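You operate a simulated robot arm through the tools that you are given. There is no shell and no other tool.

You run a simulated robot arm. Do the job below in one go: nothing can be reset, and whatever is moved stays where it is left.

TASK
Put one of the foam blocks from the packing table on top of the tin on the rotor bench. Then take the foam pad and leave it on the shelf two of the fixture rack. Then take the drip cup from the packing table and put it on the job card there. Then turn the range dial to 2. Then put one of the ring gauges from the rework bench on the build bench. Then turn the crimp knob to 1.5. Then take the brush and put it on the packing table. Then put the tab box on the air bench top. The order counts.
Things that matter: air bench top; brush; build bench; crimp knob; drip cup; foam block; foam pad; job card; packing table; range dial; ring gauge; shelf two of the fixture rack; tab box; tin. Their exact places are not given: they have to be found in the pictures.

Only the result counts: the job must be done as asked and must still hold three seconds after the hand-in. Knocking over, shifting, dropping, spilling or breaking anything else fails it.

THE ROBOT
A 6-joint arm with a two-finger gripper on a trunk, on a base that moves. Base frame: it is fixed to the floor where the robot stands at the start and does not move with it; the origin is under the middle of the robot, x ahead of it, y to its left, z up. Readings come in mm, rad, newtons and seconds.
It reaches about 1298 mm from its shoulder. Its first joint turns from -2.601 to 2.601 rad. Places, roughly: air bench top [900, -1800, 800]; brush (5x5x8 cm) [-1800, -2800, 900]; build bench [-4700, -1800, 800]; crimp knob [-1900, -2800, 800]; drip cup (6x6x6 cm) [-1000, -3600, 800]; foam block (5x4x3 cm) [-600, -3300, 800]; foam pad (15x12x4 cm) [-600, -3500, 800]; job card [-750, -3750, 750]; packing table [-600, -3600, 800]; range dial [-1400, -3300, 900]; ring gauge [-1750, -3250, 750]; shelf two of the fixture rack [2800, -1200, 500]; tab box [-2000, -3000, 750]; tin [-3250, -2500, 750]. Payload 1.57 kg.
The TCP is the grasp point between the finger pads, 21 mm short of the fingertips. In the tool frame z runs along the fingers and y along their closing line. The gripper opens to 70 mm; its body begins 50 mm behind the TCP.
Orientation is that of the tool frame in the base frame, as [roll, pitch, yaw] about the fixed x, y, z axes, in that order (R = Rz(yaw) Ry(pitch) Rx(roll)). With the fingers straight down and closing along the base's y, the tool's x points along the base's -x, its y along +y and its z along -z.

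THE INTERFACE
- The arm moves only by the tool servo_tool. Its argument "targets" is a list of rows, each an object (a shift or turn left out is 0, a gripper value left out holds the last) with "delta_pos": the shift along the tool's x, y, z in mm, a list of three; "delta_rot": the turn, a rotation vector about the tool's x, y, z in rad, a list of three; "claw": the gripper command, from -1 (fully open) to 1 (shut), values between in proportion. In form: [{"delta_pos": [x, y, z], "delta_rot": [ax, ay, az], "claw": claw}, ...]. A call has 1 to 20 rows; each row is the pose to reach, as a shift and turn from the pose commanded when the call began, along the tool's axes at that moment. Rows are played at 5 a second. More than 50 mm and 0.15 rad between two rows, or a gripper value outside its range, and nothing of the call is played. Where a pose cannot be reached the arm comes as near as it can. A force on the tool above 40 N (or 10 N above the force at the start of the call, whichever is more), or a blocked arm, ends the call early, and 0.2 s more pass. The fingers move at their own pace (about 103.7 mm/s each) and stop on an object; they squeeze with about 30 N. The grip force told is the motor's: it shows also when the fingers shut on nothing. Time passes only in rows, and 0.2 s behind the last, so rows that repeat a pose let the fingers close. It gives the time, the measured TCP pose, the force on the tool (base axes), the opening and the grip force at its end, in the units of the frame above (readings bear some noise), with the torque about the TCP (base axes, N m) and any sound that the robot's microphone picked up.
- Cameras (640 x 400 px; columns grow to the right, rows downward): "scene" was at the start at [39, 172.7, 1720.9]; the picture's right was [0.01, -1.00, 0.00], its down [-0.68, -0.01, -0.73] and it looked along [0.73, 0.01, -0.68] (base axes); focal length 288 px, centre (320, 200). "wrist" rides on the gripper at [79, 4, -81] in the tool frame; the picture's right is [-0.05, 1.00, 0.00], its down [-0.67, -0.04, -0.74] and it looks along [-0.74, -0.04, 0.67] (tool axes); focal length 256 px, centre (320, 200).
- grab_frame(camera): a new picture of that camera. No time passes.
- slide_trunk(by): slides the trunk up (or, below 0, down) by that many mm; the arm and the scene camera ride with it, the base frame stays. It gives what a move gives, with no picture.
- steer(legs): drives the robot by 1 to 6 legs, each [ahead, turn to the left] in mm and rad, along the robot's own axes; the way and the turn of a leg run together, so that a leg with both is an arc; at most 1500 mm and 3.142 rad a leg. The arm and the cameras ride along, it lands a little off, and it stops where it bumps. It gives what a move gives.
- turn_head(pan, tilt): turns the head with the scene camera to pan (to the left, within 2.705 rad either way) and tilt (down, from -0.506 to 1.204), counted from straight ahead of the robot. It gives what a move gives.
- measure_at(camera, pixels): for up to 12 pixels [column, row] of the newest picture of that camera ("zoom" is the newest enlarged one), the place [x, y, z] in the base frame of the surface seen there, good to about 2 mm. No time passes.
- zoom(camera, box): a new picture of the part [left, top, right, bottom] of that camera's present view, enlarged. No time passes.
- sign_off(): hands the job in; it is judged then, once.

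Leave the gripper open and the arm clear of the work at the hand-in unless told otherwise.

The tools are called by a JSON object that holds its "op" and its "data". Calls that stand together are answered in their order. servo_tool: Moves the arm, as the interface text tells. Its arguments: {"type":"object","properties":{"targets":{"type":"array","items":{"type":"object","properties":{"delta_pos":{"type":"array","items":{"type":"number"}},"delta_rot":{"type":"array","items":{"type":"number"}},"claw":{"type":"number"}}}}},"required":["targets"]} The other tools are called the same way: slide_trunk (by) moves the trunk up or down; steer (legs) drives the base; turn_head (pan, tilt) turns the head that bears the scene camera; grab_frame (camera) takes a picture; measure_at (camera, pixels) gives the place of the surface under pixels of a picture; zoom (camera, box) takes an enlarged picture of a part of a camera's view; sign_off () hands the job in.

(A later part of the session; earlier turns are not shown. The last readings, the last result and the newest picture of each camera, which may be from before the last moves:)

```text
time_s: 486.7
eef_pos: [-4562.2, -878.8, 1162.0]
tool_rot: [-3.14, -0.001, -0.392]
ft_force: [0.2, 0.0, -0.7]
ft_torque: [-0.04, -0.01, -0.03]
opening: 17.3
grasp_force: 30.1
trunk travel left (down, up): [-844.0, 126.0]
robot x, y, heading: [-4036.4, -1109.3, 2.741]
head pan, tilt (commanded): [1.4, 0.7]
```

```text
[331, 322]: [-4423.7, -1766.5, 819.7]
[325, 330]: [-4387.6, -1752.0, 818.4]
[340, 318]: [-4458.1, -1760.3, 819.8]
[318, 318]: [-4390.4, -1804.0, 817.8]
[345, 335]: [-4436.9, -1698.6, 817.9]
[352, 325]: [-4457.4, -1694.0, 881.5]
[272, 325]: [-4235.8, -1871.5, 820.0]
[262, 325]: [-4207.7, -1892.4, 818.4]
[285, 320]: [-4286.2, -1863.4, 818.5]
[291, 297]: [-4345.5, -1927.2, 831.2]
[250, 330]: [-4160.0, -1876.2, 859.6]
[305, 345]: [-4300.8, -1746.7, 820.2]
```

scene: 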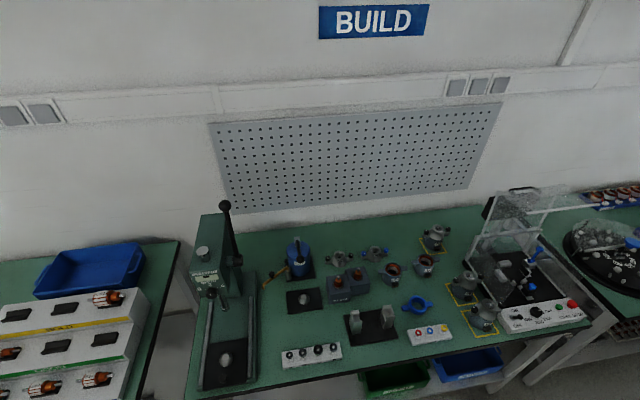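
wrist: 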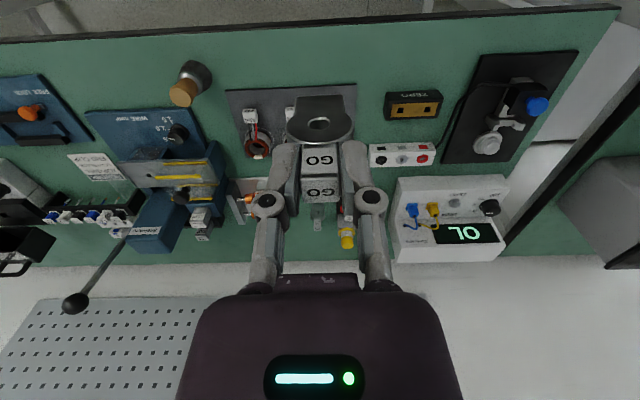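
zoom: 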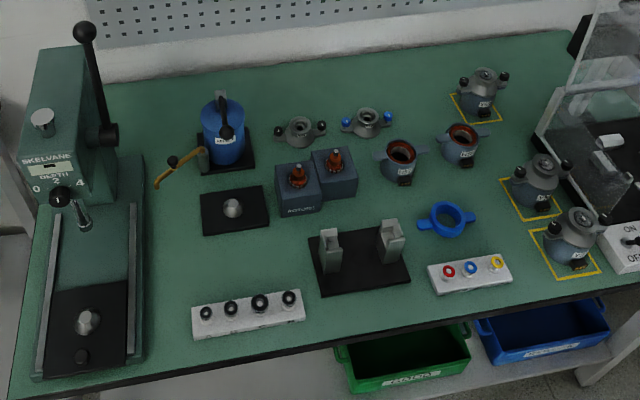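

Spot A at ≈(-4238,-1867) is free for ±65 mm. Turn left to face the bench.

{"op": "steer", "data": {"legs": [[0, 1.7]]}}

{"op": "turn_head", "data": {"pan": 0.25, "tilt": 0.8}}

{"op": "grab_frame", "data": {"camera": "scene"}}

```text
time_s: 493.2
eef_pos: [-4166.9, -1676.6, 1161.6]
tool_rot: [3.14, 0.0, 1.301]
ft_force: [0.2, -1.1, -1.4]
ft_torque: [0.03, 0.03, 0.0]
opening: 17.4
grasp_force: 30.0
trunk travel left (down, up): [-844.0, 126.0]
robot x, y, heading: [-3996.4, -1128.1, -1.853]
head pan, tilt (commanded): [1.4, 0.7]
```

```text
time_s: 494.6
eef_pos: [-4164.6, -1676.4, 1162.3]
tool_rot: [-3.141, -0.001, 1.3]
ft_force: [-0.8, -0.7, -1.4]
ft_torque: [0.0, 0.01, 0.02]
opening: 17.3
grasp_force: 30.3
trunk travel left (down, up): [-844.0, 126.0]
robot x, y, heading: [-3997.0, -1127.8, -1.849]
head pan, tilt (commanded): [0.25, 0.799]
```

```text
taken
```

scene: 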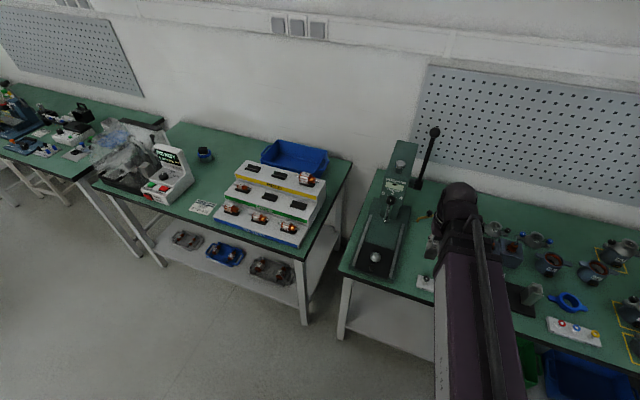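

{"op": "servo_tool", "data": {"targets": [{"delta_pos": [-41, -4, 0]}, {"delta_pos": [-82, -8, 0]}, {"delta_pos": [-123, -12, 0]}, {"delta_pos": [-164, -16, 0]}, {"delta_pos": [-203.6, -19.3, 0]}, {"delta_pos": [-203.6, -19.3, 0]}]}}

{"op": "measure_at", "data": {"camera": "scene", "pixels": [[435, 132], [425, 160], [417, 185], [400, 250], [375, 257], [420, 282], [400, 165], [390, 200]]}}

{"op": "grab_frame", "data": {"camera": "wrist"}}

{"op": "grab_frame", "data": {"camera": "scene"}}

```text
time_s: 496.0
eef_pos: [-4238.7, -1867.4, 1162.9]
tool_rot: [-3.14, 0.001, 1.3]
ft_force: [0.5, 0.6, -1.4]
ft_torque: [0.0, 0.0, 0.0]
opening: 17.5
grasp_force: 29.9
trunk travel left (down, up): [-844.0, 126.0]
robot x, y, heading: [-4000.1, -1127.1, -1.851]
head pan, tilt (commanded): [0.25, 0.799]
```

```text
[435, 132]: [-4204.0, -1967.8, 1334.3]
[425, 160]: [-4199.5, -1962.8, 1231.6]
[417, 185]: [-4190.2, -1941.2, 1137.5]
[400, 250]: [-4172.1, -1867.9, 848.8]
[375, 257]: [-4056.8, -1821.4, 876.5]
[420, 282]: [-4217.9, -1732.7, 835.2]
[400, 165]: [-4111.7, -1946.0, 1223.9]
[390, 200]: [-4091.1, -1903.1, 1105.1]
```

```text
taken
```

wrist: 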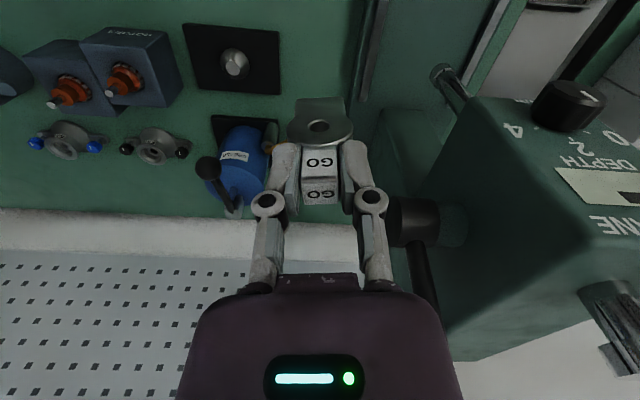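

```text
taken
```

scene: 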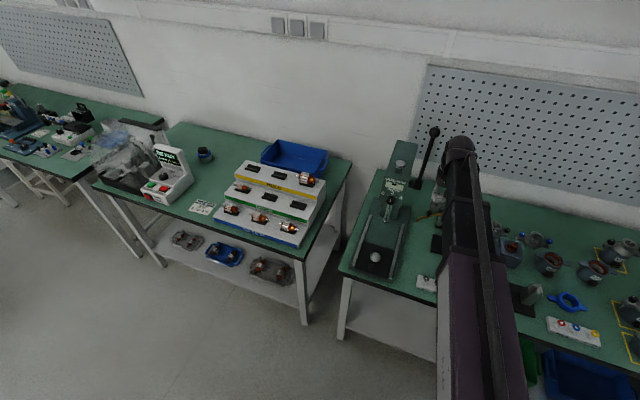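

The press lever hub is close (~89 mm). I shift 36 mm toward the robot for more clearance: target (-4231,-1832).

{"op": "servo_tool", "data": {"targets": [{"delta_pos": [36.2, -2, 0]}, {"delta_pos": [36.2, -2, 0]}]}}

{"op": "slide_trunk", "data": {"by": -190}}

{"op": "grab_frame", "data": {"camera": "wrist"}}

{"op": "grab_frame", "data": {"camera": "scene"}}

```text
time_s: 496.6
eef_pos: [-4231.0, -1832.1, 1161.6]
tool_rot: [-3.14, -0.001, 1.303]
ft_force: [-0.2, -0.4, -1.3]
ft_torque: [-0.01, -0.04, 0.0]
opening: 17.3
grasp_force: 29.7
trunk travel left (down, up): [-844.0, 126.0]
robot x, y, heading: [-3995.9, -1128.4, -1.849]
head pan, tilt (commanded): [0.25, 0.799]
```

```text
time_s: 498.7
eef_pos: [-4230.2, -1831.0, 971.5]
tool_rot: [-3.139, -0.001, 1.3]
ft_force: [-0.2, 0.0, -0.7]
ft_torque: [0.0, 0.0, 0.01]
opening: 17.2
grasp_force: 29.6
trunk travel left (down, up): [-654.0, 316.0]
robot x, y, heading: [-4001.4, -1126.8, -1.852]
head pan, tilt (commanded): [0.25, 0.799]
```

```text
taken
```

wrist: 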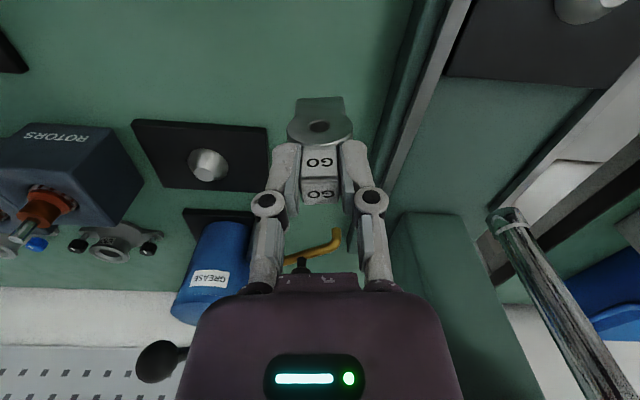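

```text
taken
```

scene: 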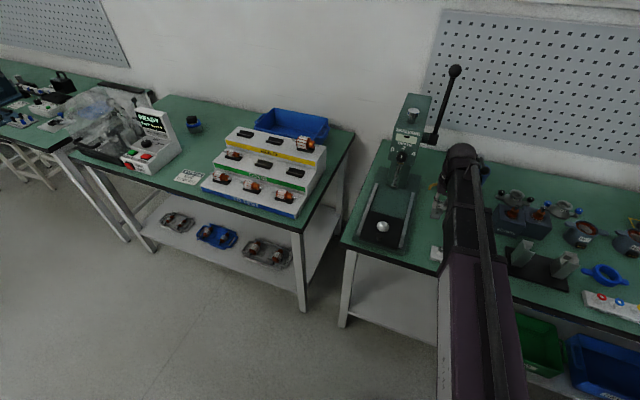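

{"op": "measure_at", "data": {"camera": "wrist", "pixels": [[335, 237], [300, 257], [303, 268], [210, 240], [200, 160], [320, 60], [390, 150], [240, 135], [300, 20], [430, 30]]}}

```text
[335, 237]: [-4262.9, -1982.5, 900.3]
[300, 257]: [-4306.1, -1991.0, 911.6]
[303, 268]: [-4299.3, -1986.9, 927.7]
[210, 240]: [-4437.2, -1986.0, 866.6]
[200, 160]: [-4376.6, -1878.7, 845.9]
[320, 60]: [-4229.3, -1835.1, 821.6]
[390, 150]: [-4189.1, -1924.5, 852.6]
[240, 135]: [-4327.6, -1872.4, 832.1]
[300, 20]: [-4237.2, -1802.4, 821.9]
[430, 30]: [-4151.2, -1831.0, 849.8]
```

The spot is clear. Lower 75 mm then feel for contact.

{"op": "slide_trunk", "data": {"by": -75}}

{"op": "slide_trunk", "data": {"by": -1.5}}

{"op": "slide_trunk", "data": {"by": -1.2}}

```text
time_s: 499.8
eef_pos: [-4230.5, -1830.9, 897.2]
tool_rot: [-3.139, -0.002, 1.299]
ft_force: [1.0, 0.3, -1.5]
ft_torque: [-0.01, 0.01, 0.01]
opening: 17.6
grasp_force: 29.8
trunk travel left (down, up): [-579.0, 391.0]
robot x, y, heading: [-4001.4, -1127.1, -1.855]
head pan, tilt (commanded): [0.25, 0.799]
```

```text
time_s: 500.3
eef_pos: [-4229.6, -1831.9, 896.7]
tool_rot: [-3.14, -0.001, 1.301]
ft_force: [-0.5, -0.1, -1.2]
ft_torque: [-0.01, -0.04, 0.03]
opening: 17.6
grasp_force: 30.5
trunk travel left (down, up): [-577.0, 393.0]
robot x, y, heading: [-3997.1, -1127.2, -1.855]
head pan, tilt (commanded): [0.25, 0.799]
```

```text
time_s: 500.8
eef_pos: [-4230.2, -1831.4, 894.8]
tool_rot: [-3.141, -0.001, 1.301]
ft_force: [-0.4, 0.3, -1.7]
ft_torque: [-0.04, 0.0, 0.0]
opening: 17.1
grasp_force: 29.6
trunk travel left (down, up): [-576.0, 394.0]
robot x, y, heading: [-4000.0, -1125.2, -1.851]
head pan, tilt (commanded): [0.25, 0.799]
```

{"op": "slide_trunk", "data": {"by": -1.2}}

{"op": "slide_trunk", "data": {"by": -1.2}}

{"op": "slide_trunk", "data": {"by": -1.2}}

```text
time_s: 501.3
eef_pos: [-4229.6, -1831.4, 894.1]
tool_rot: [-3.14, -0.004, 1.3]
ft_force: [-0.9, -0.8, -0.9]
ft_torque: [0.0, -0.01, 0.01]
opening: 17.4
grasp_force: 30.4
trunk travel left (down, up): [-575.0, 395.0]
robot x, y, heading: [-3998.5, -1126.3, -1.854]
head pan, tilt (commanded): [0.25, 0.799]
```

```text
time_s: 501.8
eef_pos: [-4230.2, -1831.7, 892.5]
tool_rot: [-3.14, 0.002, 1.299]
ft_force: [-0.2, 0.0, 1.6]
ft_torque: [-0.08, -0.01, -0.03]
opening: 17.3
grasp_force: 30.1
trunk travel left (down, up): [-574.0, 396.0]
robot x, y, heading: [-4001.0, -1129.3, -1.852]
head pan, tilt (commanded): [0.25, 0.799]
```

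```text
time_s: 502.3
eef_pos: [-4230.2, -1831.7, 892.4]
tool_rot: [-3.141, 0.002, 1.3]
ft_force: [-2.1, -5.1, 18.6]
ft_torque: [-0.32, 0.08, -0.02]
opening: 17.4
grasp_force: 30.5
trunk travel left (down, up): [-572.0, 398.0]
robot x, y, heading: [-3997.0, -1128.4, -1.852]
head pan, tilt (commanded): [0.25, 0.799]
```

Contact (18 N). Back off 1 mm and open gently, then rise.

{"op": "slide_trunk", "data": {"by": 1}}

{"op": "servo_tool", "data": {"targets": [{"claw": 0.45}, {"claw": 0.35}, {"claw": 0.2}, {"claw": 0}, {"claw": 0}]}}

{"op": "slide_trunk", "data": {"by": 90}}

{"op": "grab_frame", "data": {"camera": "wrist"}}

```text
time_s: 502.8
eef_pos: [-4230.7, -1831.1, 893.2]
tool_rot: [-3.139, -0.003, 1.3]
ft_force: [-0.5, -1.8, 4.9]
ft_torque: [-0.11, 0.0, -0.01]
opening: 17.6
grasp_force: 30.1
trunk travel left (down, up): [-573.0, 397.0]
robot x, y, heading: [-3996.5, -1128.5, -1.851]
head pan, tilt (commanded): [0.25, 0.799]
```

```text
time_s: 504.0
eef_pos: [-4230.4, -1831.8, 892.3]
tool_rot: [-3.138, -0.002, 1.3]
ft_force: [-0.1, -0.7, 0.2]
ft_torque: [0.01, 0.01, -0.06]
opening: 35.3
grasp_force: 0.1
trunk travel left (down, up): [-573.0, 397.0]
robot x, y, heading: [-3999.5, -1123.3, -1.848]
head pan, tilt (commanded): [0.25, 0.799]
```

```text
time_s: 505.3
eef_pos: [-4230.3, -1831.4, 981.9]
tool_rot: [-3.139, -0.003, 1.301]
ft_force: [0.6, 1.3, -0.3]
ft_torque: [0.0, 0.02, 0.01]
opening: 35.0
grasp_force: 0.1
trunk travel left (down, up): [-663.0, 307.0]
robot x, y, heading: [-3998.2, -1128.8, -1.852]
head pan, tilt (commanded): [0.25, 0.799]
```

```text
taken
```

wrist: 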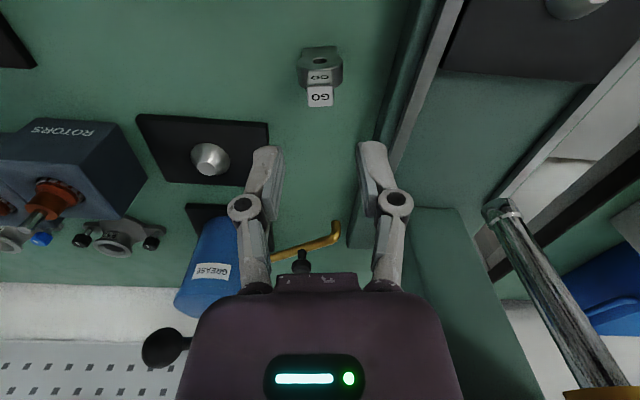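

The gauge stands on the build bench. Raise, retract, and drive back to the rework bench for the crimp knob.

{"op": "slide_trunk", "data": {"by": 180}}

{"op": "servo_tool", "data": {"targets": [{"delta_pos": [47, 0, 0], "claw": -1}, {"delta_pos": [94, 0, 0]}, {"delta_pos": [141, 0, 0]}, {"delta_pos": [175, 0, 0]}]}}

```text
time_s: 507.3
eef_pos: [-4229.3, -1832.1, 1161.7]
tool_rot: [-3.139, -0.001, 1.302]
ft_force: [0.6, 0.4, -0.6]
ft_torque: [0.01, 0.0, -0.02]
opening: 35.0
grasp_force: 0.1
trunk travel left (down, up): [-843.0, 127.0]
robot x, y, heading: [-4003.1, -1125.7, -1.848]
head pan, tilt (commanded): [0.25, 0.799]
```

```text
time_s: 508.3
eef_pos: [-4182.6, -1661.6, 1161.9]
tool_rot: [-3.14, 0.001, 1.301]
ft_force: [0.2, 0.6, -0.1]
ft_torque: [0.01, -0.01, 0.0]
opening: 70.1
grasp_force: 0.0
trunk travel left (down, up): [-843.0, 127.0]
robot x, y, heading: [-3998.8, -1129.2, -1.852]
head pan, tilt (commanded): [0.25, 0.799]
```

{"op": "steer", "data": {"legs": [[0, 1.443], [1300, 0]]}}

```text
time_s: 521.6
eef_pos: [-2294.7, -1891.3, 1162.6]
tool_rot: [-3.139, 0.0, 2.745]
ft_force: [0.1, 0.9, 0.5]
ft_torque: [0.04, 0.0, 0.0]
opening: 70.1
grasp_force: 0.0
trunk travel left (down, up): [-843.0, 127.0]
robot x, y, heading: [-2802.8, -1640.2, -0.411]
head pan, tilt (commanded): [0.25, 0.799]
```

{"op": "steer", "data": {"legs": [[1287, 0], [0, -1.563]]}}

{"op": "turn_head", "data": {"pan": -0.2, "tilt": 0.85}}

{"op": "grab_frame", "data": {"camera": "scene"}}

{"op": "grab_frame", "data": {"camera": "wrist"}}

```text
time_s: 535.3
eef_pos: [-1910.3, -2646.7, 1162.6]
tool_rot: [-3.14, 0.001, 1.16]
ft_force: [0.3, 0.8, 0.3]
ft_torque: [-0.02, -0.01, -0.04]
opening: 70.1
grasp_force: 0.0
trunk travel left (down, up): [-843.0, 127.0]
robot x, y, heading: [-1650.4, -2142.9, -1.989]
head pan, tilt (commanded): [0.25, 0.799]
```

```text
time_s: 536.2
eef_pos: [-1910.6, -2646.2, 1161.1]
tool_rot: [-3.139, 0.0, 1.161]
ft_force: [-0.8, 0.3, -0.2]
ft_torque: [-0.01, 0.04, -0.02]
opening: 69.8
grasp_force: 0.0
trunk travel left (down, up): [-843.0, 127.0]
robot x, y, heading: [-1650.7, -2141.6, -1.989]
head pan, tilt (commanded): [-0.201, 0.85]
```

```text
taken
```

scene: 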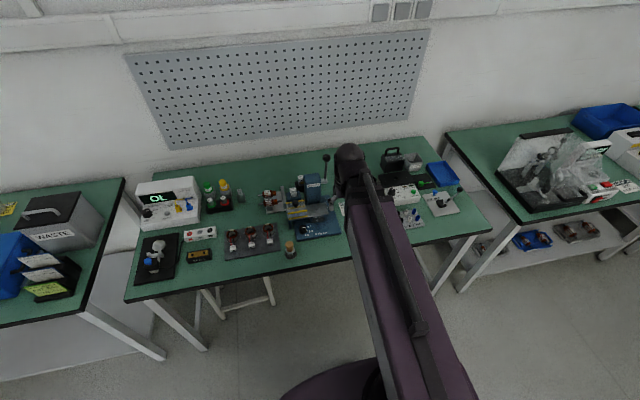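

```text
taken
```

wrist: 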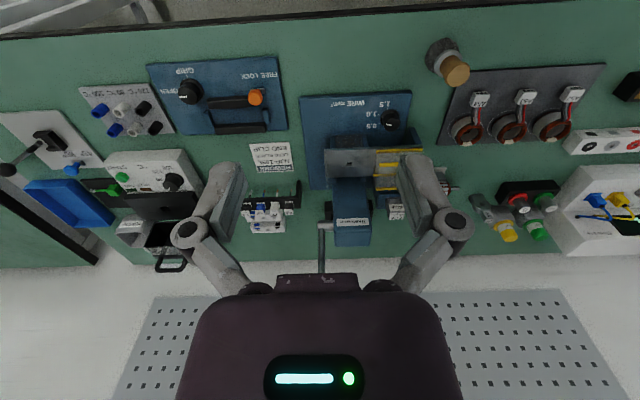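

The crimp knob (WIRE mm²: 1.5 / 1.0 / 0.5) is at wrist (390,118). Zoom and measure.

{"op": "zoom", "data": {"camera": "wrist", "box": [345, 85, 425, 145]}}

{"op": "measure_at", "data": {"camera": "zoom", "pixels": [[360, 215], [360, 260], [330, 250], [400, 250], [280, 140], [280, 210], [280, 270], [420, 120], [310, 300], [160, 150], [360, 190], [450, 200]]}}

```text
6.67 times, centred on (385, 115) of wrist
```

zoom: 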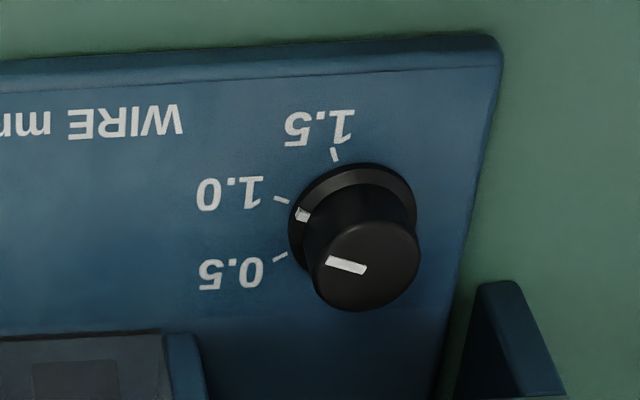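

```text
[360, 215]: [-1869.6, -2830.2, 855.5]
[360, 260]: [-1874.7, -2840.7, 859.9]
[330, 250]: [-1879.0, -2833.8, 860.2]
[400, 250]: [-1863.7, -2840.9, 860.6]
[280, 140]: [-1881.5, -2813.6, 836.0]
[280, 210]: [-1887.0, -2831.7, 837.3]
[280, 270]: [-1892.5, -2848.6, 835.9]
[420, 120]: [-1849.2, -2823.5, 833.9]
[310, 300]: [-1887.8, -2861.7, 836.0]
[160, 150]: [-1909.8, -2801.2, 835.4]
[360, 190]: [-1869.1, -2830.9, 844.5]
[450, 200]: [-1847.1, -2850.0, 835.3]
```

{"op": "measure_at", "data": {"camera": "zoom", "pixels": [[282, 200], [280, 257], [334, 155], [276, 198], [274, 260], [332, 150], [302, 214], [367, 270], [328, 259], [350, 265], [366, 266]]}}

```text
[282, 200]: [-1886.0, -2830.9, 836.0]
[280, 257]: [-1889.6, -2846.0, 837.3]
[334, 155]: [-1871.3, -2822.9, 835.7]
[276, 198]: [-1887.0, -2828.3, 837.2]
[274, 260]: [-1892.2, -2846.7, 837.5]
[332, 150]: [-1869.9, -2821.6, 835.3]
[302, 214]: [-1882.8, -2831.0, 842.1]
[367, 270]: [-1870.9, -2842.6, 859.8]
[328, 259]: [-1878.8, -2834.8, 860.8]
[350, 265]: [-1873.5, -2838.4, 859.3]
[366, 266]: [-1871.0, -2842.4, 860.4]
```

Ticks fitted: centre C≈(-1870.8,-2842.8), ticks 50° apart, pointer now at 1.0; 1.5 is 50° clockwise (seen from above). I measure the press parts around for clearance.

{"op": "measure_at", "data": {"camera": "wrist", "pixels": [[345, 160], [385, 165], [350, 205], [352, 235], [322, 240], [345, 140], [395, 205], [330, 170], [447, 55], [455, 72], [420, 165], [372, 195]]}}

{"op": "zoom", "data": {"camera": "scene", "box": [240, 140, 400, 270]}}

```text
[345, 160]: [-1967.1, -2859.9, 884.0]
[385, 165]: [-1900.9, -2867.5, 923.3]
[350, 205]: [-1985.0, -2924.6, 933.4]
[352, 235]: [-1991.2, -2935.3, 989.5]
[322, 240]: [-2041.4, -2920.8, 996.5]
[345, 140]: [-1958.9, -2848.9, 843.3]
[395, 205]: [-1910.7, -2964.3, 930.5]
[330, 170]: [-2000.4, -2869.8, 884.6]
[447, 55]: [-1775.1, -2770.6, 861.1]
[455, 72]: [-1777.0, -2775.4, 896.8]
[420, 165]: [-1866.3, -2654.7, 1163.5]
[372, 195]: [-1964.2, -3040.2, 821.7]
```

```text
3.08 times, centred on (320, 205) of scene
```

zoom: 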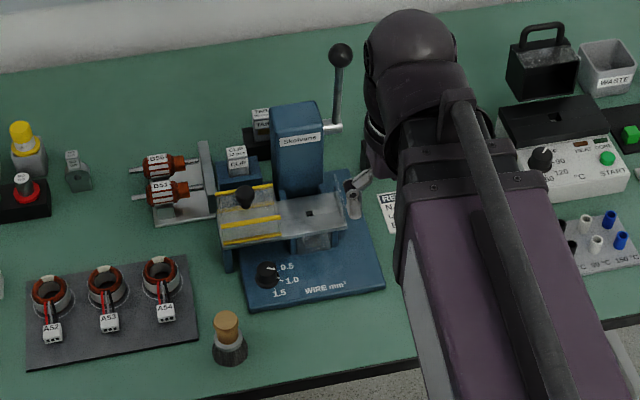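

{"op": "zoom", "data": {"camera": "wrist", "box": [320, 100, 430, 215]}}

{"op": "measure_at", "data": {"camera": "zoom", "pixels": [[330, 175], [250, 175], [170, 175], [400, 180], [430, 190], [330, 200], [400, 220], [340, 250], [450, 260], [250, 250], [330, 185], [445, 170]]}}

{"op": "measure_at", "data": {"camera": "scene", "pixels": [[301, 201], [301, 207], [290, 220], [300, 221], [310, 219], [298, 205]]}}

```text
3.48 times, centred on (375, 158) of wrist
```

zoom: 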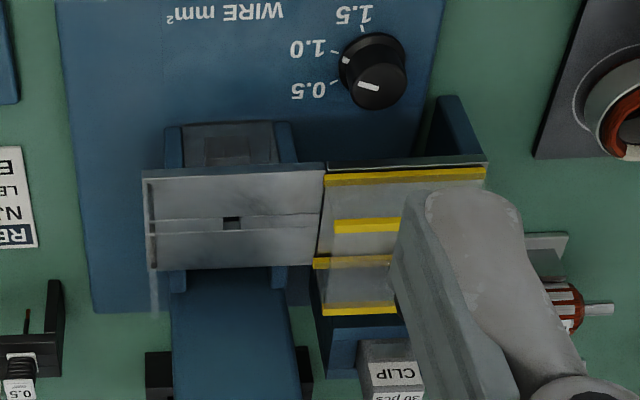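

```text
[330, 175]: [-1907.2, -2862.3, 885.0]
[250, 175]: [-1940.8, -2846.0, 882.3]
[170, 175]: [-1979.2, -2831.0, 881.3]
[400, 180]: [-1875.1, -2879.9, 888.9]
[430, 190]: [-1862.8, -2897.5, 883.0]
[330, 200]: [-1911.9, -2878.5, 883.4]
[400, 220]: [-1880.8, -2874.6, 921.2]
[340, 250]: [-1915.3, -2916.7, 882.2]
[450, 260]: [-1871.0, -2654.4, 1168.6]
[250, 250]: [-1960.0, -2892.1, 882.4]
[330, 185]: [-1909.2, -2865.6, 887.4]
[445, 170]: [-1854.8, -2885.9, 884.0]
```

```text
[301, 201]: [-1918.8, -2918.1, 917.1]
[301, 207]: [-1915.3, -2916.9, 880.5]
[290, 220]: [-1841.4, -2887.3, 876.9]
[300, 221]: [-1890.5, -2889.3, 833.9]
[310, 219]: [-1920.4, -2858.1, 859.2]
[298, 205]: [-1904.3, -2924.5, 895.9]
```

A guard stands ~33 mm behind the knob (up to z≈923), so I'll turn symmetrically: start with the tool yawed +25°, end at −25°. Move above the knob with that yaw.

{"op": "servo_tool", "data": {"targets": [{"delta_pos": [-33, 23, 0], "delta_rot": [0, 0, -0.088], "claw": -0.3}, {"delta_pos": [-66, 46, 0], "delta_rot": [0, 0, -0.176]}, {"delta_pos": [-99, 69, 0], "delta_rot": [0, 0, -0.264]}, {"delta_pos": [-132, 92, 0], "delta_rot": [0, 0, -0.352]}, {"delta_pos": [-164.4, 114.9, 0], "delta_rot": [0, 0, -0.441]}, {"delta_pos": [-164.4, 114.9, 0], "delta_rot": [0, 0, -0.441]}]}}

{"op": "slide_trunk", "data": {"by": -200}}

{"op": "grab_frame", "data": {"camera": "wrist"}}

```text
time_s: 537.6
eef_pos: [-1869.4, -2842.5, 1162.8]
tool_rot: [-3.141, -0.001, 1.604]
ft_force: [-0.5, -0.2, 0.2]
ft_torque: [-0.01, 0.0, 0.0]
opening: 45.6
grasp_force: 0.1
trunk travel left (down, up): [-843.0, 127.0]
robot x, y, heading: [-1650.1, -2140.7, -1.988]
head pan, tilt (commanded): [-0.201, 0.85]
```

```text
time_s: 539.8
eef_pos: [-1869.8, -2842.3, 963.1]
tool_rot: [-3.14, -0.002, 1.6]
ft_force: [0.1, 1.3, -0.1]
ft_torque: [0.01, -0.04, 0.0]
opening: 45.5
grasp_force: 0.0
trunk travel left (down, up): [-643.0, 327.0]
robot x, y, heading: [-1650.5, -2140.3, -1.995]
head pan, tilt (commanded): [-0.201, 0.85]
```

```text
taken
```

wrist: 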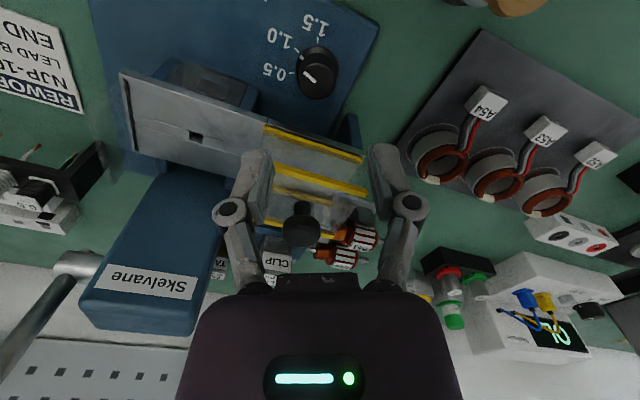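

{"op": "zoom", "data": {"camera": "wrist", "box": [250, 5, 370, 115]}}

{"op": "measure_at", "data": {"camera": "zoom", "pixels": [[312, 240], [280, 235], [350, 235], [312, 275], [312, 210], [265, 160], [220, 260], [245, 280], [205, 150], [320, 55], [255, 90], [300, 235]]}}

```text
3.64 times, centred on (310, 60) of wrist
```

zoom: 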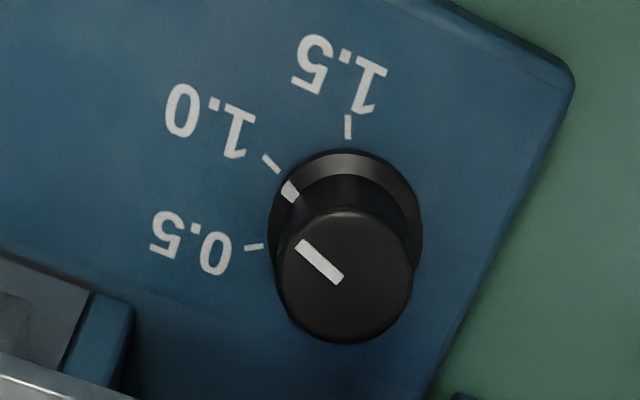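

```text
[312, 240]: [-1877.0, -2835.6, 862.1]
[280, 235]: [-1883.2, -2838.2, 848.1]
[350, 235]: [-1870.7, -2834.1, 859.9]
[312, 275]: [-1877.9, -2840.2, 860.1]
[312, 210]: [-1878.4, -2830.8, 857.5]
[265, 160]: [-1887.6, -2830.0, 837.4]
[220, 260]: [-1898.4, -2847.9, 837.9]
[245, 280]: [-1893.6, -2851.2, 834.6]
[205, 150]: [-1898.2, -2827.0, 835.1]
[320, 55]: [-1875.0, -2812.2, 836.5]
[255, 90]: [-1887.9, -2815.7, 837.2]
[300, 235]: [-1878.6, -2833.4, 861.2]
```

Pointer clearly at 1.0. Small centring shift, then lower to TCP z≈868 and close.

{"op": "servo_tool", "data": {"targets": [{"delta_pos": [0.8, -1.7, 0]}, {"delta_pos": [0.8, -1.7, 0]}]}}

{"op": "slide_trunk", "data": {"by": -60}}

{"op": "grab_frame", "data": {"camera": "wrist"}}

```text
time_s: 540.4
eef_pos: [-1871.1, -2841.8, 962.5]
tool_rot: [-3.141, -0.002, 1.601]
ft_force: [-0.1, 1.1, -0.1]
ft_torque: [0.0, 0.0, 0.02]
opening: 45.3
grasp_force: 0.0
trunk travel left (down, up): [-643.0, 327.0]
robot x, y, heading: [-1650.0, -2142.9, -1.992]
head pan, tilt (commanded): [-0.201, 0.85]
```

```text
time_s: 541.4
eef_pos: [-1870.3, -2842.3, 902.2]
tool_rot: [3.141, -0.001, 1.6]
ft_force: [-0.4, -1.4, 0.5]
ft_torque: [-0.01, -0.06, 0.0]
opening: 45.2
grasp_force: 0.2
trunk travel left (down, up): [-583.0, 387.0]
robot x, y, heading: [-1648.8, -2143.7, -1.983]
head pan, tilt (commanded): [-0.201, 0.85]
```

```text
taken
```

wrist: 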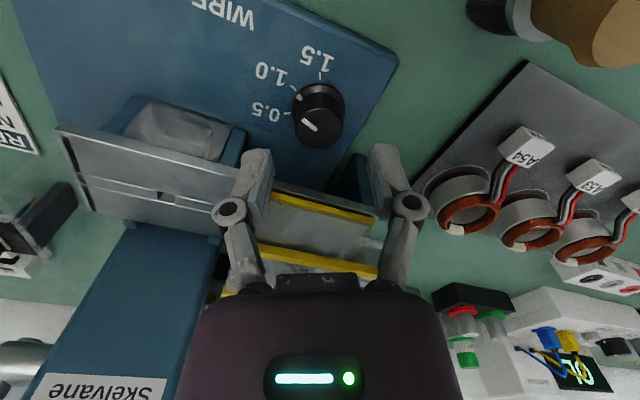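

Reduce the opening to 38 mm for more clearance to the guard; lower 34 mm.

{"op": "servo_tool", "data": {"targets": [{"claw": -0.086}, {"claw": -0.086}]}}

{"op": "slide_trunk", "data": {"by": -34}}

{"op": "grab_frame", "data": {"camera": "wrist"}}

```text
time_s: 542.0
eef_pos: [-1870.8, -2841.8, 902.3]
tool_rot: [-3.141, -0.001, 1.6]
ft_force: [0.0, -0.5, 0.4]
ft_torque: [0.0, 0.01, -0.01]
opening: 37.9
grasp_force: 0.1
trunk travel left (down, up): [-583.0, 387.0]
robot x, y, heading: [-1651.3, -2141.4, -1.988]
head pan, tilt (commanded): [-0.201, 0.85]
```

```text
time_s: 542.8
eef_pos: [-1871.0, -2842.9, 868.4]
tool_rot: [-3.141, -0.001, 1.601]
ft_force: [-0.7, -0.1, 0.9]
ft_torque: [0.01, -0.01, -0.01]
opening: 38.0
grasp_force: 0.1
trunk travel left (down, up): [-549.0, 421.0]
robot x, y, heading: [-1652.0, -2139.5, -1.994]
head pan, tilt (commanded): [-0.201, 0.85]
```

```text
taken
```

wrist: 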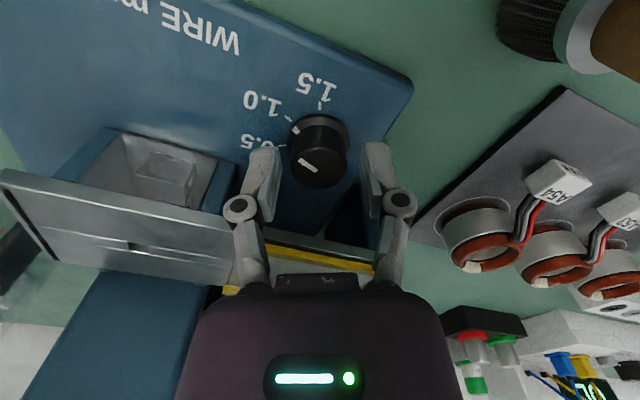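

Close on the knob.

{"op": "servo_tool", "data": {"targets": [{"claw": 0.1}, {"claw": 0.3}, {"claw": 1}, {"claw": 1}, {"claw": 1}]}}

{"op": "servo_tool", "data": {"targets": [{"delta_rot": [0, 0, 0.11]}, {"delta_rot": [0, 0, 0.22]}, {"delta_rot": [0, 0, 0.33]}, {"delta_rot": [0, 0, 0.44]}, {"delta_rot": [0, 0, 0.44]}]}}

{"op": "grab_frame", "data": {"camera": "wrist"}}

```text
time_s: 544.0
eef_pos: [-1869.8, -2842.5, 868.5]
tool_rot: [-3.139, -0.002, 1.601]
ft_force: [-8.9, -1.4, 5.4]
ft_torque: [0.23, 0.27, -0.04]
opening: 26.8
grasp_force: 31.9
trunk travel left (down, up): [-549.0, 421.0]
robot x, y, heading: [-1651.1, -2138.0, -1.993]
head pan, tilt (commanded): [-0.201, 0.85]
```

```text
time_s: 545.1
eef_pos: [-1869.8, -2842.2, 868.9]
tool_rot: [-3.141, 0.002, 1.16]
ft_force: [-7.3, -3.5, 7.2]
ft_torque: [0.25, -0.11, -0.03]
opening: 26.8
grasp_force: 31.8
trunk travel left (down, up): [-549.0, 421.0]
robot x, y, heading: [-1650.8, -2141.1, -1.999]
head pan, tilt (commanded): [-0.201, 0.85]
```

```text
taken
```

wrist: 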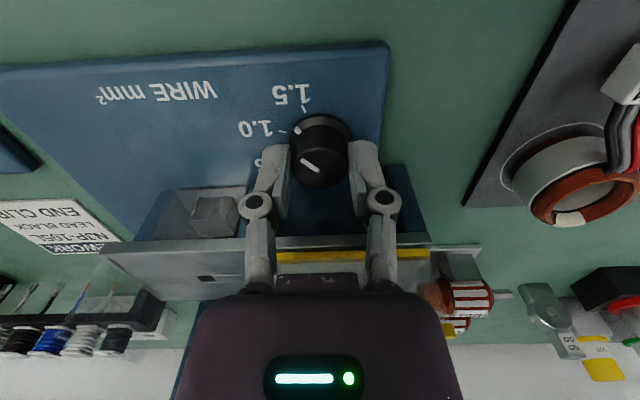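

Turned 25°. Continue to 50° total.

{"op": "servo_tool", "data": {"targets": [{"delta_rot": [0, 0, 0.11]}, {"delta_rot": [0, 0, 0.22]}, {"delta_rot": [0, 0, 0.33]}, {"delta_rot": [0, 0, 0.433]}, {"delta_rot": [0, 0, 0.433]}]}}

{"op": "grab_frame", "data": {"camera": "wrist"}}

{"op": "zoom", "data": {"camera": "wrist", "box": [240, 70, 400, 220]}}

```text
time_s: 546.4
eef_pos: [-1870.1, -2843.4, 868.1]
tool_rot: [3.141, -0.001, 0.729]
ft_force: [0.0, -9.3, 11.1]
ft_torque: [0.14, -0.58, 0.07]
opening: 26.8
grasp_force: 31.7
trunk travel left (down, up): [-549.0, 421.0]
robot x, y, heading: [-1651.8, -2143.4, -1.987]
head pan, tilt (commanded): [-0.201, 0.85]
```

```text
taken
```

wrist: 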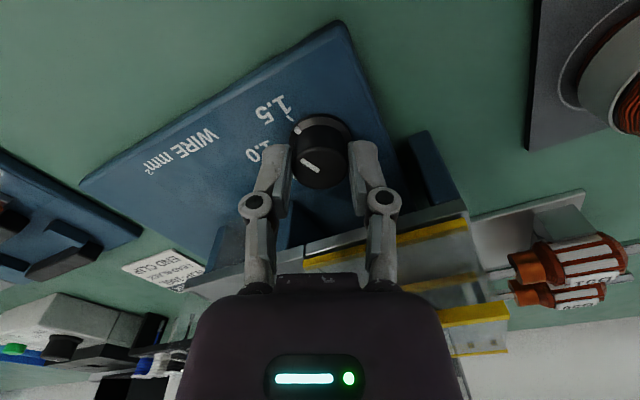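

```text
2.67 times, centred on (320, 145) of wrist
```

zoom: 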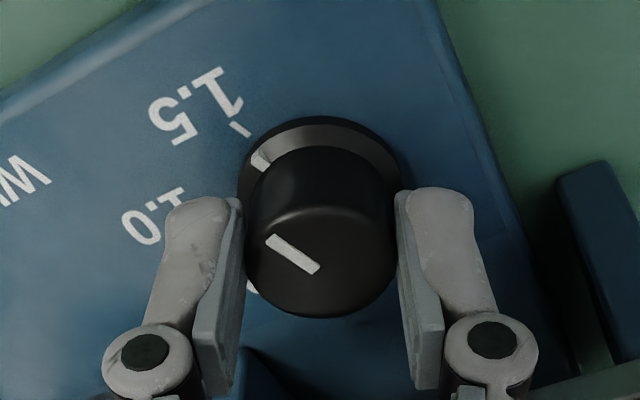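

Pointer near the 1.5 tick. Release and lift to verify from above.

{"op": "servo_tool", "data": {"targets": [{"claw": 0.1}, {"claw": 0}, {"claw": -0.086}, {"claw": -0.086}]}}

{"op": "slide_trunk", "data": {"by": 95}}

{"op": "zoom", "data": {"camera": "wrist", "box": [250, 5, 370, 115]}}

{"op": "measure_at", "data": {"camera": "zoom", "pixels": [[312, 240], [280, 235], [350, 235], [312, 275], [300, 235]]}}

```text
time_s: 547.4
eef_pos: [-1870.2, -2842.0, 867.9]
tool_rot: [-3.14, 0.0, 0.726]
ft_force: [0.8, 0.5, 0.1]
ft_torque: [0.0, 0.0, -0.01]
opening: 38.1
grasp_force: 0.2
trunk travel left (down, up): [-549.0, 421.0]
robot x, y, heading: [-1651.5, -2141.6, -1.99]
head pan, tilt (commanded): [-0.201, 0.85]
```

```text
time_s: 548.6
eef_pos: [-1871.6, -2842.1, 962.7]
tool_rot: [-3.14, 0.0, 0.728]
ft_force: [-0.5, 0.2, 0.2]
ft_torque: [-0.01, 0.02, 0.02]
opening: 38.0
grasp_force: 0.0
trunk travel left (down, up): [-644.0, 326.0]
robot x, y, heading: [-1650.9, -2141.3, -1.99]
head pan, tilt (commanded): [-0.201, 0.85]
```

```text
3.64 times, centred on (310, 60) of wrist
```

zoom: 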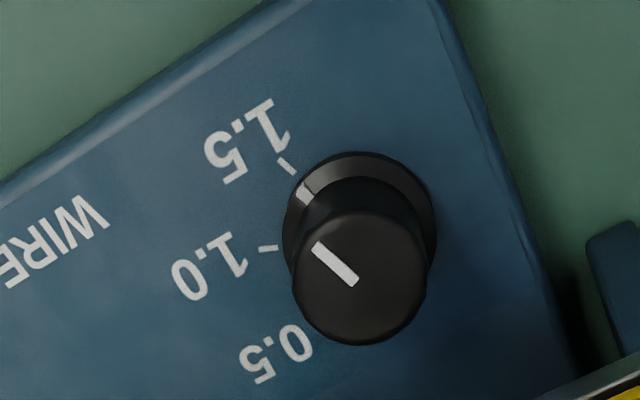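

```text
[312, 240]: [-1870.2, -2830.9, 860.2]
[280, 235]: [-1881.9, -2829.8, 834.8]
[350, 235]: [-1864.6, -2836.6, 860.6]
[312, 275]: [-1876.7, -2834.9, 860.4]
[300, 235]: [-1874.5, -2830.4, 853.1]
```

Crimp knob is at 1.5. Next the brush at about (-1776,-2772). Raise, turn the tool back and move above it.

{"op": "slide_trunk", "data": {"by": 120}}

{"op": "servo_tool", "data": {"targets": [{"delta_pos": [23, 2, 0], "delta_rot": [0, 0, -0.088], "claw": -1}, {"delta_pos": [47, 5, 0], "delta_rot": [0, 0, -0.176]}, {"delta_pos": [70, 7, 0], "delta_rot": [0, 0, -0.264]}, {"delta_pos": [94, 10, 0], "delta_rot": [0, 0, -0.352]}, {"delta_pos": [117, 12, 0], "delta_rot": [0, 0, -0.438]}, {"delta_pos": [117, 12, 0], "delta_rot": [0, 0, -0.438]}]}}

{"op": "grab_frame", "data": {"camera": "wrist"}}

```text
time_s: 550.1
eef_pos: [-1872.5, -2842.5, 1083.6]
tool_rot: [-3.14, 0.002, 0.728]
ft_force: [0.3, -0.4, 0.5]
ft_torque: [0.01, 0.01, 0.0]
opening: 38.1
grasp_force: 0.1
trunk travel left (down, up): [-764.0, 206.0]
robot x, y, heading: [-1651.7, -2144.9, -1.99]
head pan, tilt (commanded): [-0.201, 0.85]
```

```text
time_s: 551.5
eef_pos: [-1775.1, -2773.4, 1083.2]
tool_rot: [-3.14, -0.001, 1.168]
ft_force: [0.7, 0.0, 1.0]
ft_torque: [0.02, 0.0, 0.01]
opening: 70.1
grasp_force: 0.0
trunk travel left (down, up): [-764.0, 206.0]
robot x, y, heading: [-1652.5, -2142.1, -1.995]
head pan, tilt (commanded): [-0.201, 0.85]
```

```text
taken
```

wrist: 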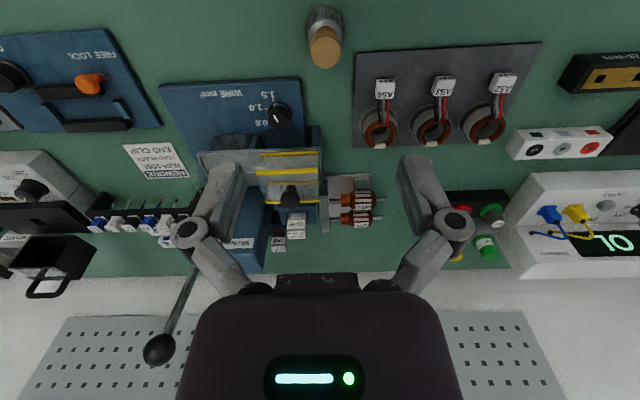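

{"op": "zoom", "data": {"camera": "wrist", "box": [285, 0, 365, 75]}}

{"op": "measure_at", "data": {"camera": "wrist", "pixels": [[325, 50], [313, 50], [338, 50], [325, 40], [325, 62], [325, 30], [325, 20], [310, 18], [342, 18], [325, 10]]}}

```text
5.33 times, centred on (325, 38) of wrist
```

zoom: 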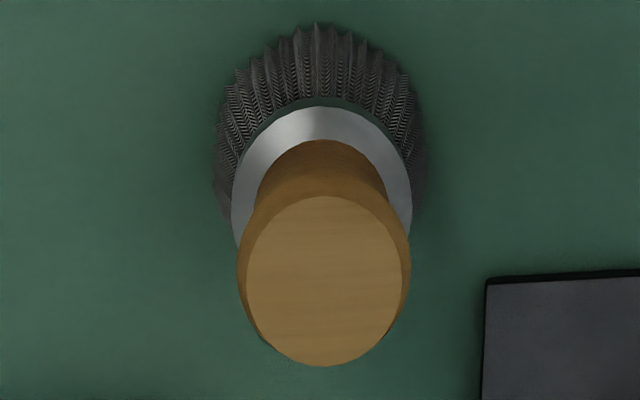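

```text
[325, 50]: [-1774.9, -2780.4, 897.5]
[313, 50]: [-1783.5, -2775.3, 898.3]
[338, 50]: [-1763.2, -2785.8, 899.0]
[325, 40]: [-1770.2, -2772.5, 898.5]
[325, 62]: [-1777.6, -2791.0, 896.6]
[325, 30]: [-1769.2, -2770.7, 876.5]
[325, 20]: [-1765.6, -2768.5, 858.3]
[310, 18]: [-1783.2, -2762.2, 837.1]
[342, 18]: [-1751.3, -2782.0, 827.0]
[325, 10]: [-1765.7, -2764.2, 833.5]
```

Brush's wooden top centre ≈(-1774.5,-2782.5), z≈898, ~27–29 mm wide. Shift and lower.

{"op": "servo_tool", "data": {"targets": [{"delta_pos": [-8.1, 4.1, 0], "claw": -0.43}, {"delta_pos": [-8.1, 4.1, 0]}]}}

{"op": "slide_trunk", "data": {"by": -145}}

{"op": "grab_frame", "data": {"camera": "wrist"}}

```text
time_s: 552.1
eef_pos: [-1774.3, -2781.7, 1083.3]
tool_rot: [-3.139, -0.001, 1.165]
ft_force: [0.3, 0.3, -0.1]
ft_torque: [0.01, 0.02, 0.02]
opening: 50.2
grasp_force: 0.0
trunk travel left (down, up): [-764.0, 206.0]
robot x, y, heading: [-1650.9, -2138.8, -1.99]
head pan, tilt (commanded): [-0.201, 0.85]
```

```text
time_s: 553.9
eef_pos: [-1773.4, -2782.1, 937.5]
tool_rot: [-3.14, -0.001, 1.167]
ft_force: [0.8, -0.3, 0.5]
ft_torque: [0.02, 0.01, 0.03]
opening: 49.6
grasp_force: 0.0
trunk travel left (down, up): [-619.0, 351.0]
robot x, y, heading: [-1652.2, -2143.4, -1.989]
head pan, tilt (commanded): [-0.201, 0.85]
```

```text
taken
```

wrist: 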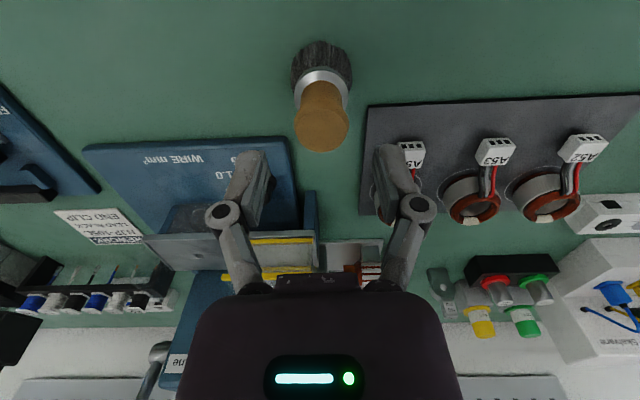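

Centred. Shift +3 mm in tool x, lower 49 mm, close.

{"op": "servo_tool", "data": {"targets": [{"delta_pos": [2.5, 0, 0]}, {"delta_pos": [2.5, 0, 0]}]}}

{"op": "slide_trunk", "data": {"by": -50}}

{"op": "servo_tool", "data": {"targets": [{"claw": -0.1}, {"claw": 0.2}, {"claw": 1}, {"claw": 1}, {"claw": 1}]}}

{"op": "grab_frame", "data": {"camera": "wrist"}}

```text
time_s: 554.5
eef_pos: [-1773.3, -2780.1, 937.8]
tool_rot: [-3.141, 0.0, 1.166]
ft_force: [0.1, 0.5, 0.2]
ft_torque: [-0.01, 0.04, -0.01]
opening: 50.2
grasp_force: 0.1
trunk travel left (down, up): [-619.0, 351.0]
robot x, y, heading: [-1653.4, -2140.6, -1.992]
head pan, tilt (commanded): [-0.201, 0.85]
```

```text
time_s: 555.4
eef_pos: [-1773.5, -2780.3, 887.0]
tool_rot: [-3.14, 0.001, 1.167]
ft_force: [-0.4, 0.6, -0.1]
ft_torque: [-0.01, -0.03, 0.0]
opening: 50.0
grasp_force: 0.0
trunk travel left (down, up): [-569.0, 401.0]
robot x, y, heading: [-1654.5, -2140.3, -1.991]
head pan, tilt (commanded): [-0.201, 0.85]
```

```text
time_s: 556.6
eef_pos: [-1773.4, -2779.4, 888.8]
tool_rot: [-3.14, 0.0, 1.166]
ft_force: [0.0, -1.5, 2.8]
ft_torque: [-0.02, 0.04, 0.0]
opening: 29.6
grasp_force: 30.5
trunk travel left (down, up): [-569.0, 401.0]
robot x, y, heading: [-1653.9, -2140.0, -1.991]
head pan, tilt (commanded): [-0.201, 0.85]
```

```text
taken
```

wrist: 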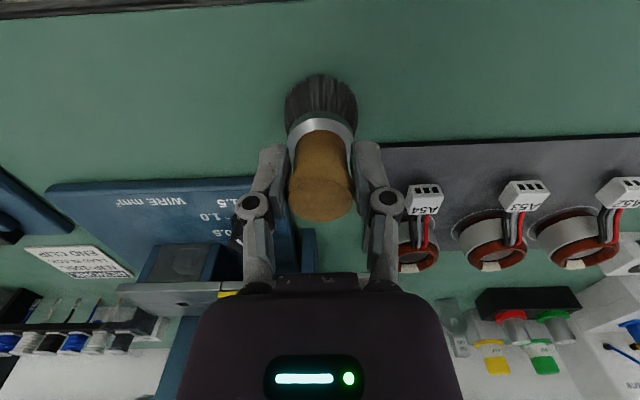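

Gripped (29.6 mm). Lift, retract, and drive to the packing table.

{"op": "slide_trunk", "data": {"by": 270}}

{"op": "servo_tool", "data": {"targets": [{"delta_pos": [45, 0, 0]}, {"delta_pos": [80, 0, 0]}]}}

{"op": "grab_frame", "data": {"camera": "wrist"}}

{"op": "steer", "data": {"legs": [[0, 1.62], [1400, 0]]}}

```text
time_s: 559.3
eef_pos: [-1773.0, -2779.8, 1156.9]
tool_rot: [-3.14, -0.001, 1.165]
ft_force: [-1.1, 0.0, -0.9]
ft_torque: [0.0, -0.03, 0.01]
opening: 29.6
grasp_force: 30.1
trunk travel left (down, up): [-839.0, 131.0]
robot x, y, heading: [-1652.4, -2143.1, -1.996]
head pan, tilt (commanded): [-0.201, 0.85]
```

```text
time_s: 559.9
eef_pos: [-1741.9, -2706.2, 1158.1]
tool_rot: [-3.14, 0.002, 1.167]
ft_force: [0.1, -0.9, -0.4]
ft_torque: [-0.01, 0.0, -0.01]
opening: 29.2
grasp_force: 30.0
trunk travel left (down, up): [-839.0, 131.0]
robot x, y, heading: [-1650.6, -2141.6, -1.99]
head pan, tilt (commanded): [-0.201, 0.85]
```

```text
taken
```

wrist: 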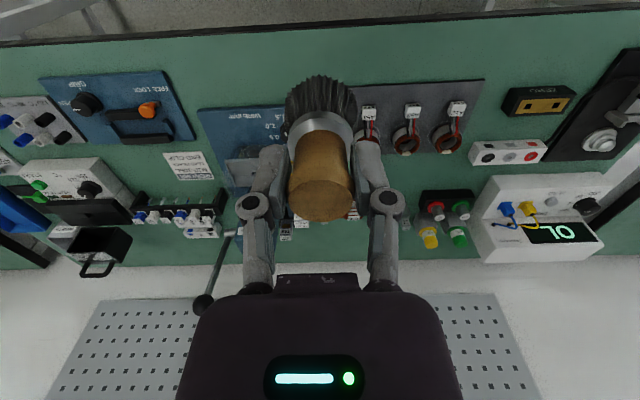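

```text
time_s: 574.3
eef_pos: [215.8, -2719.9, 1158.3]
tool_rot: [-3.139, -0.003, 2.78]
ft_force: [0.5, 0.2, -1.1]
ft_torque: [0.0, 0.0, 0.01]
opening: 29.5
grasp_force: 30.0
trunk travel left (down, up): [-839.0, 131.0]
robot x, y, heading: [-347.7, -2650.0, -0.389]
head pan, tilt (commanded): [-0.201, 0.85]
```

{"op": "steer", "data": {"legs": [[0, -1.571]]}}

{"op": "turn_head", "data": {"pan": 0, "tilt": 0.8}}

{"op": "grab_frame", "data": {"camera": "scene"}}

```text
time_s: 580.5
eef_pos: [-419.9, -3221.5, 1159.4]
tool_rot: [-3.14, 0.0, 1.203]
ft_force: [0.8, -0.5, -0.3]
ft_torque: [0.0, 0.02, 0.01]
opening: 29.2
grasp_force: 30.3
trunk travel left (down, up): [-839.0, 131.0]
robot x, y, heading: [-387.5, -2638.8, -1.951]
head pan, tilt (commanded): [-0.201, 0.85]
```

```text
time_s: 581.2
eef_pos: [-421.2, -3221.0, 1157.8]
tool_rot: [3.14, -0.002, 1.203]
ft_force: [0.1, -0.5, -1.0]
ft_torque: [0.04, 0.0, -0.03]
opening: 29.3
grasp_force: 29.7
trunk travel left (down, up): [-839.0, 131.0]
robot x, y, heading: [-385.3, -2638.3, -1.954]
head pan, tilt (commanded): [0.0, 0.799]
```

```text
taken
```

scene: 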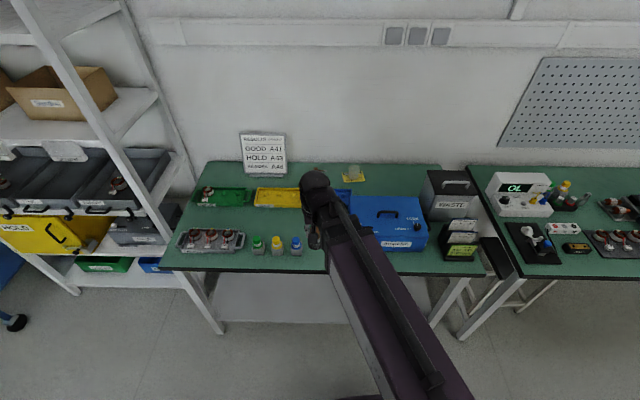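

The pad's old place on the packing table (≈(-535,-3490)) should be free. Move the brush over it at height and look.

{"op": "servo_tool", "data": {"targets": [{"delta_pos": [-48, -2, 0]}, {"delta_pos": [-96, -3, 0]}, {"delta_pos": [-144, -5, 0]}, {"delta_pos": [-192, -7, 0]}, {"delta_pos": [-240, -8, 0]}, {"delta_pos": [-288, -9.8, 0]}, {"delta_pos": [-288, -9.8, 0]}]}}

{"op": "grab_frame", "data": {"camera": "wrist"}}

{"op": "zoom", "data": {"camera": "scene", "box": [180, 150, 460, 290]}}

```text
time_s: 582.8
eef_pos: [-533.1, -3485.8, 1159.4]
tool_rot: [-3.14, 0.001, 1.204]
ft_force: [-0.5, 0.4, 0.6]
ft_torque: [0.01, 0.0, -0.02]
opening: 29.4
grasp_force: 29.9
trunk travel left (down, up): [-839.0, 131.0]
robot x, y, heading: [-383.0, -2638.6, -1.949]
head pan, tilt (commanded): [0.0, 0.799]
```

```text
taken
```

wrist: 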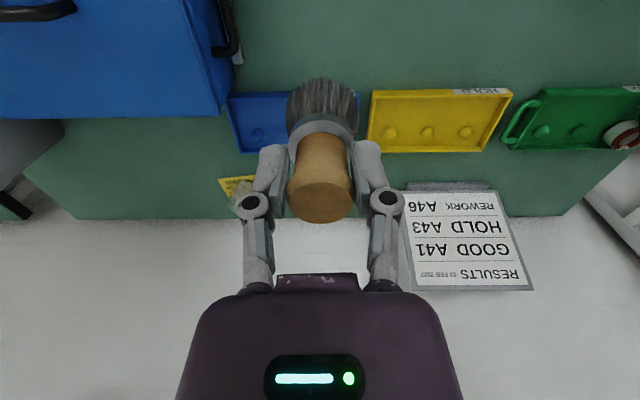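

```text
2.29 times, centred on (320, 220) of scene
```

zoom: 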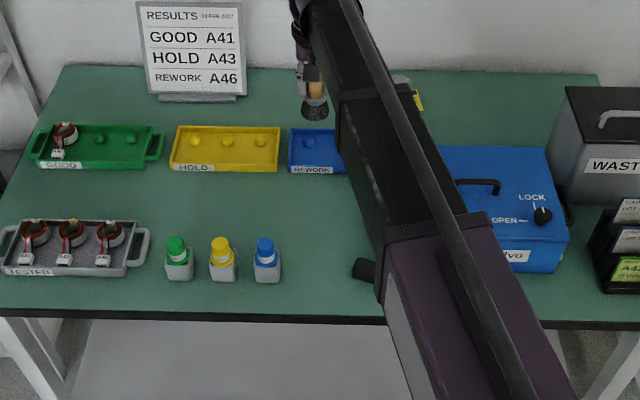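

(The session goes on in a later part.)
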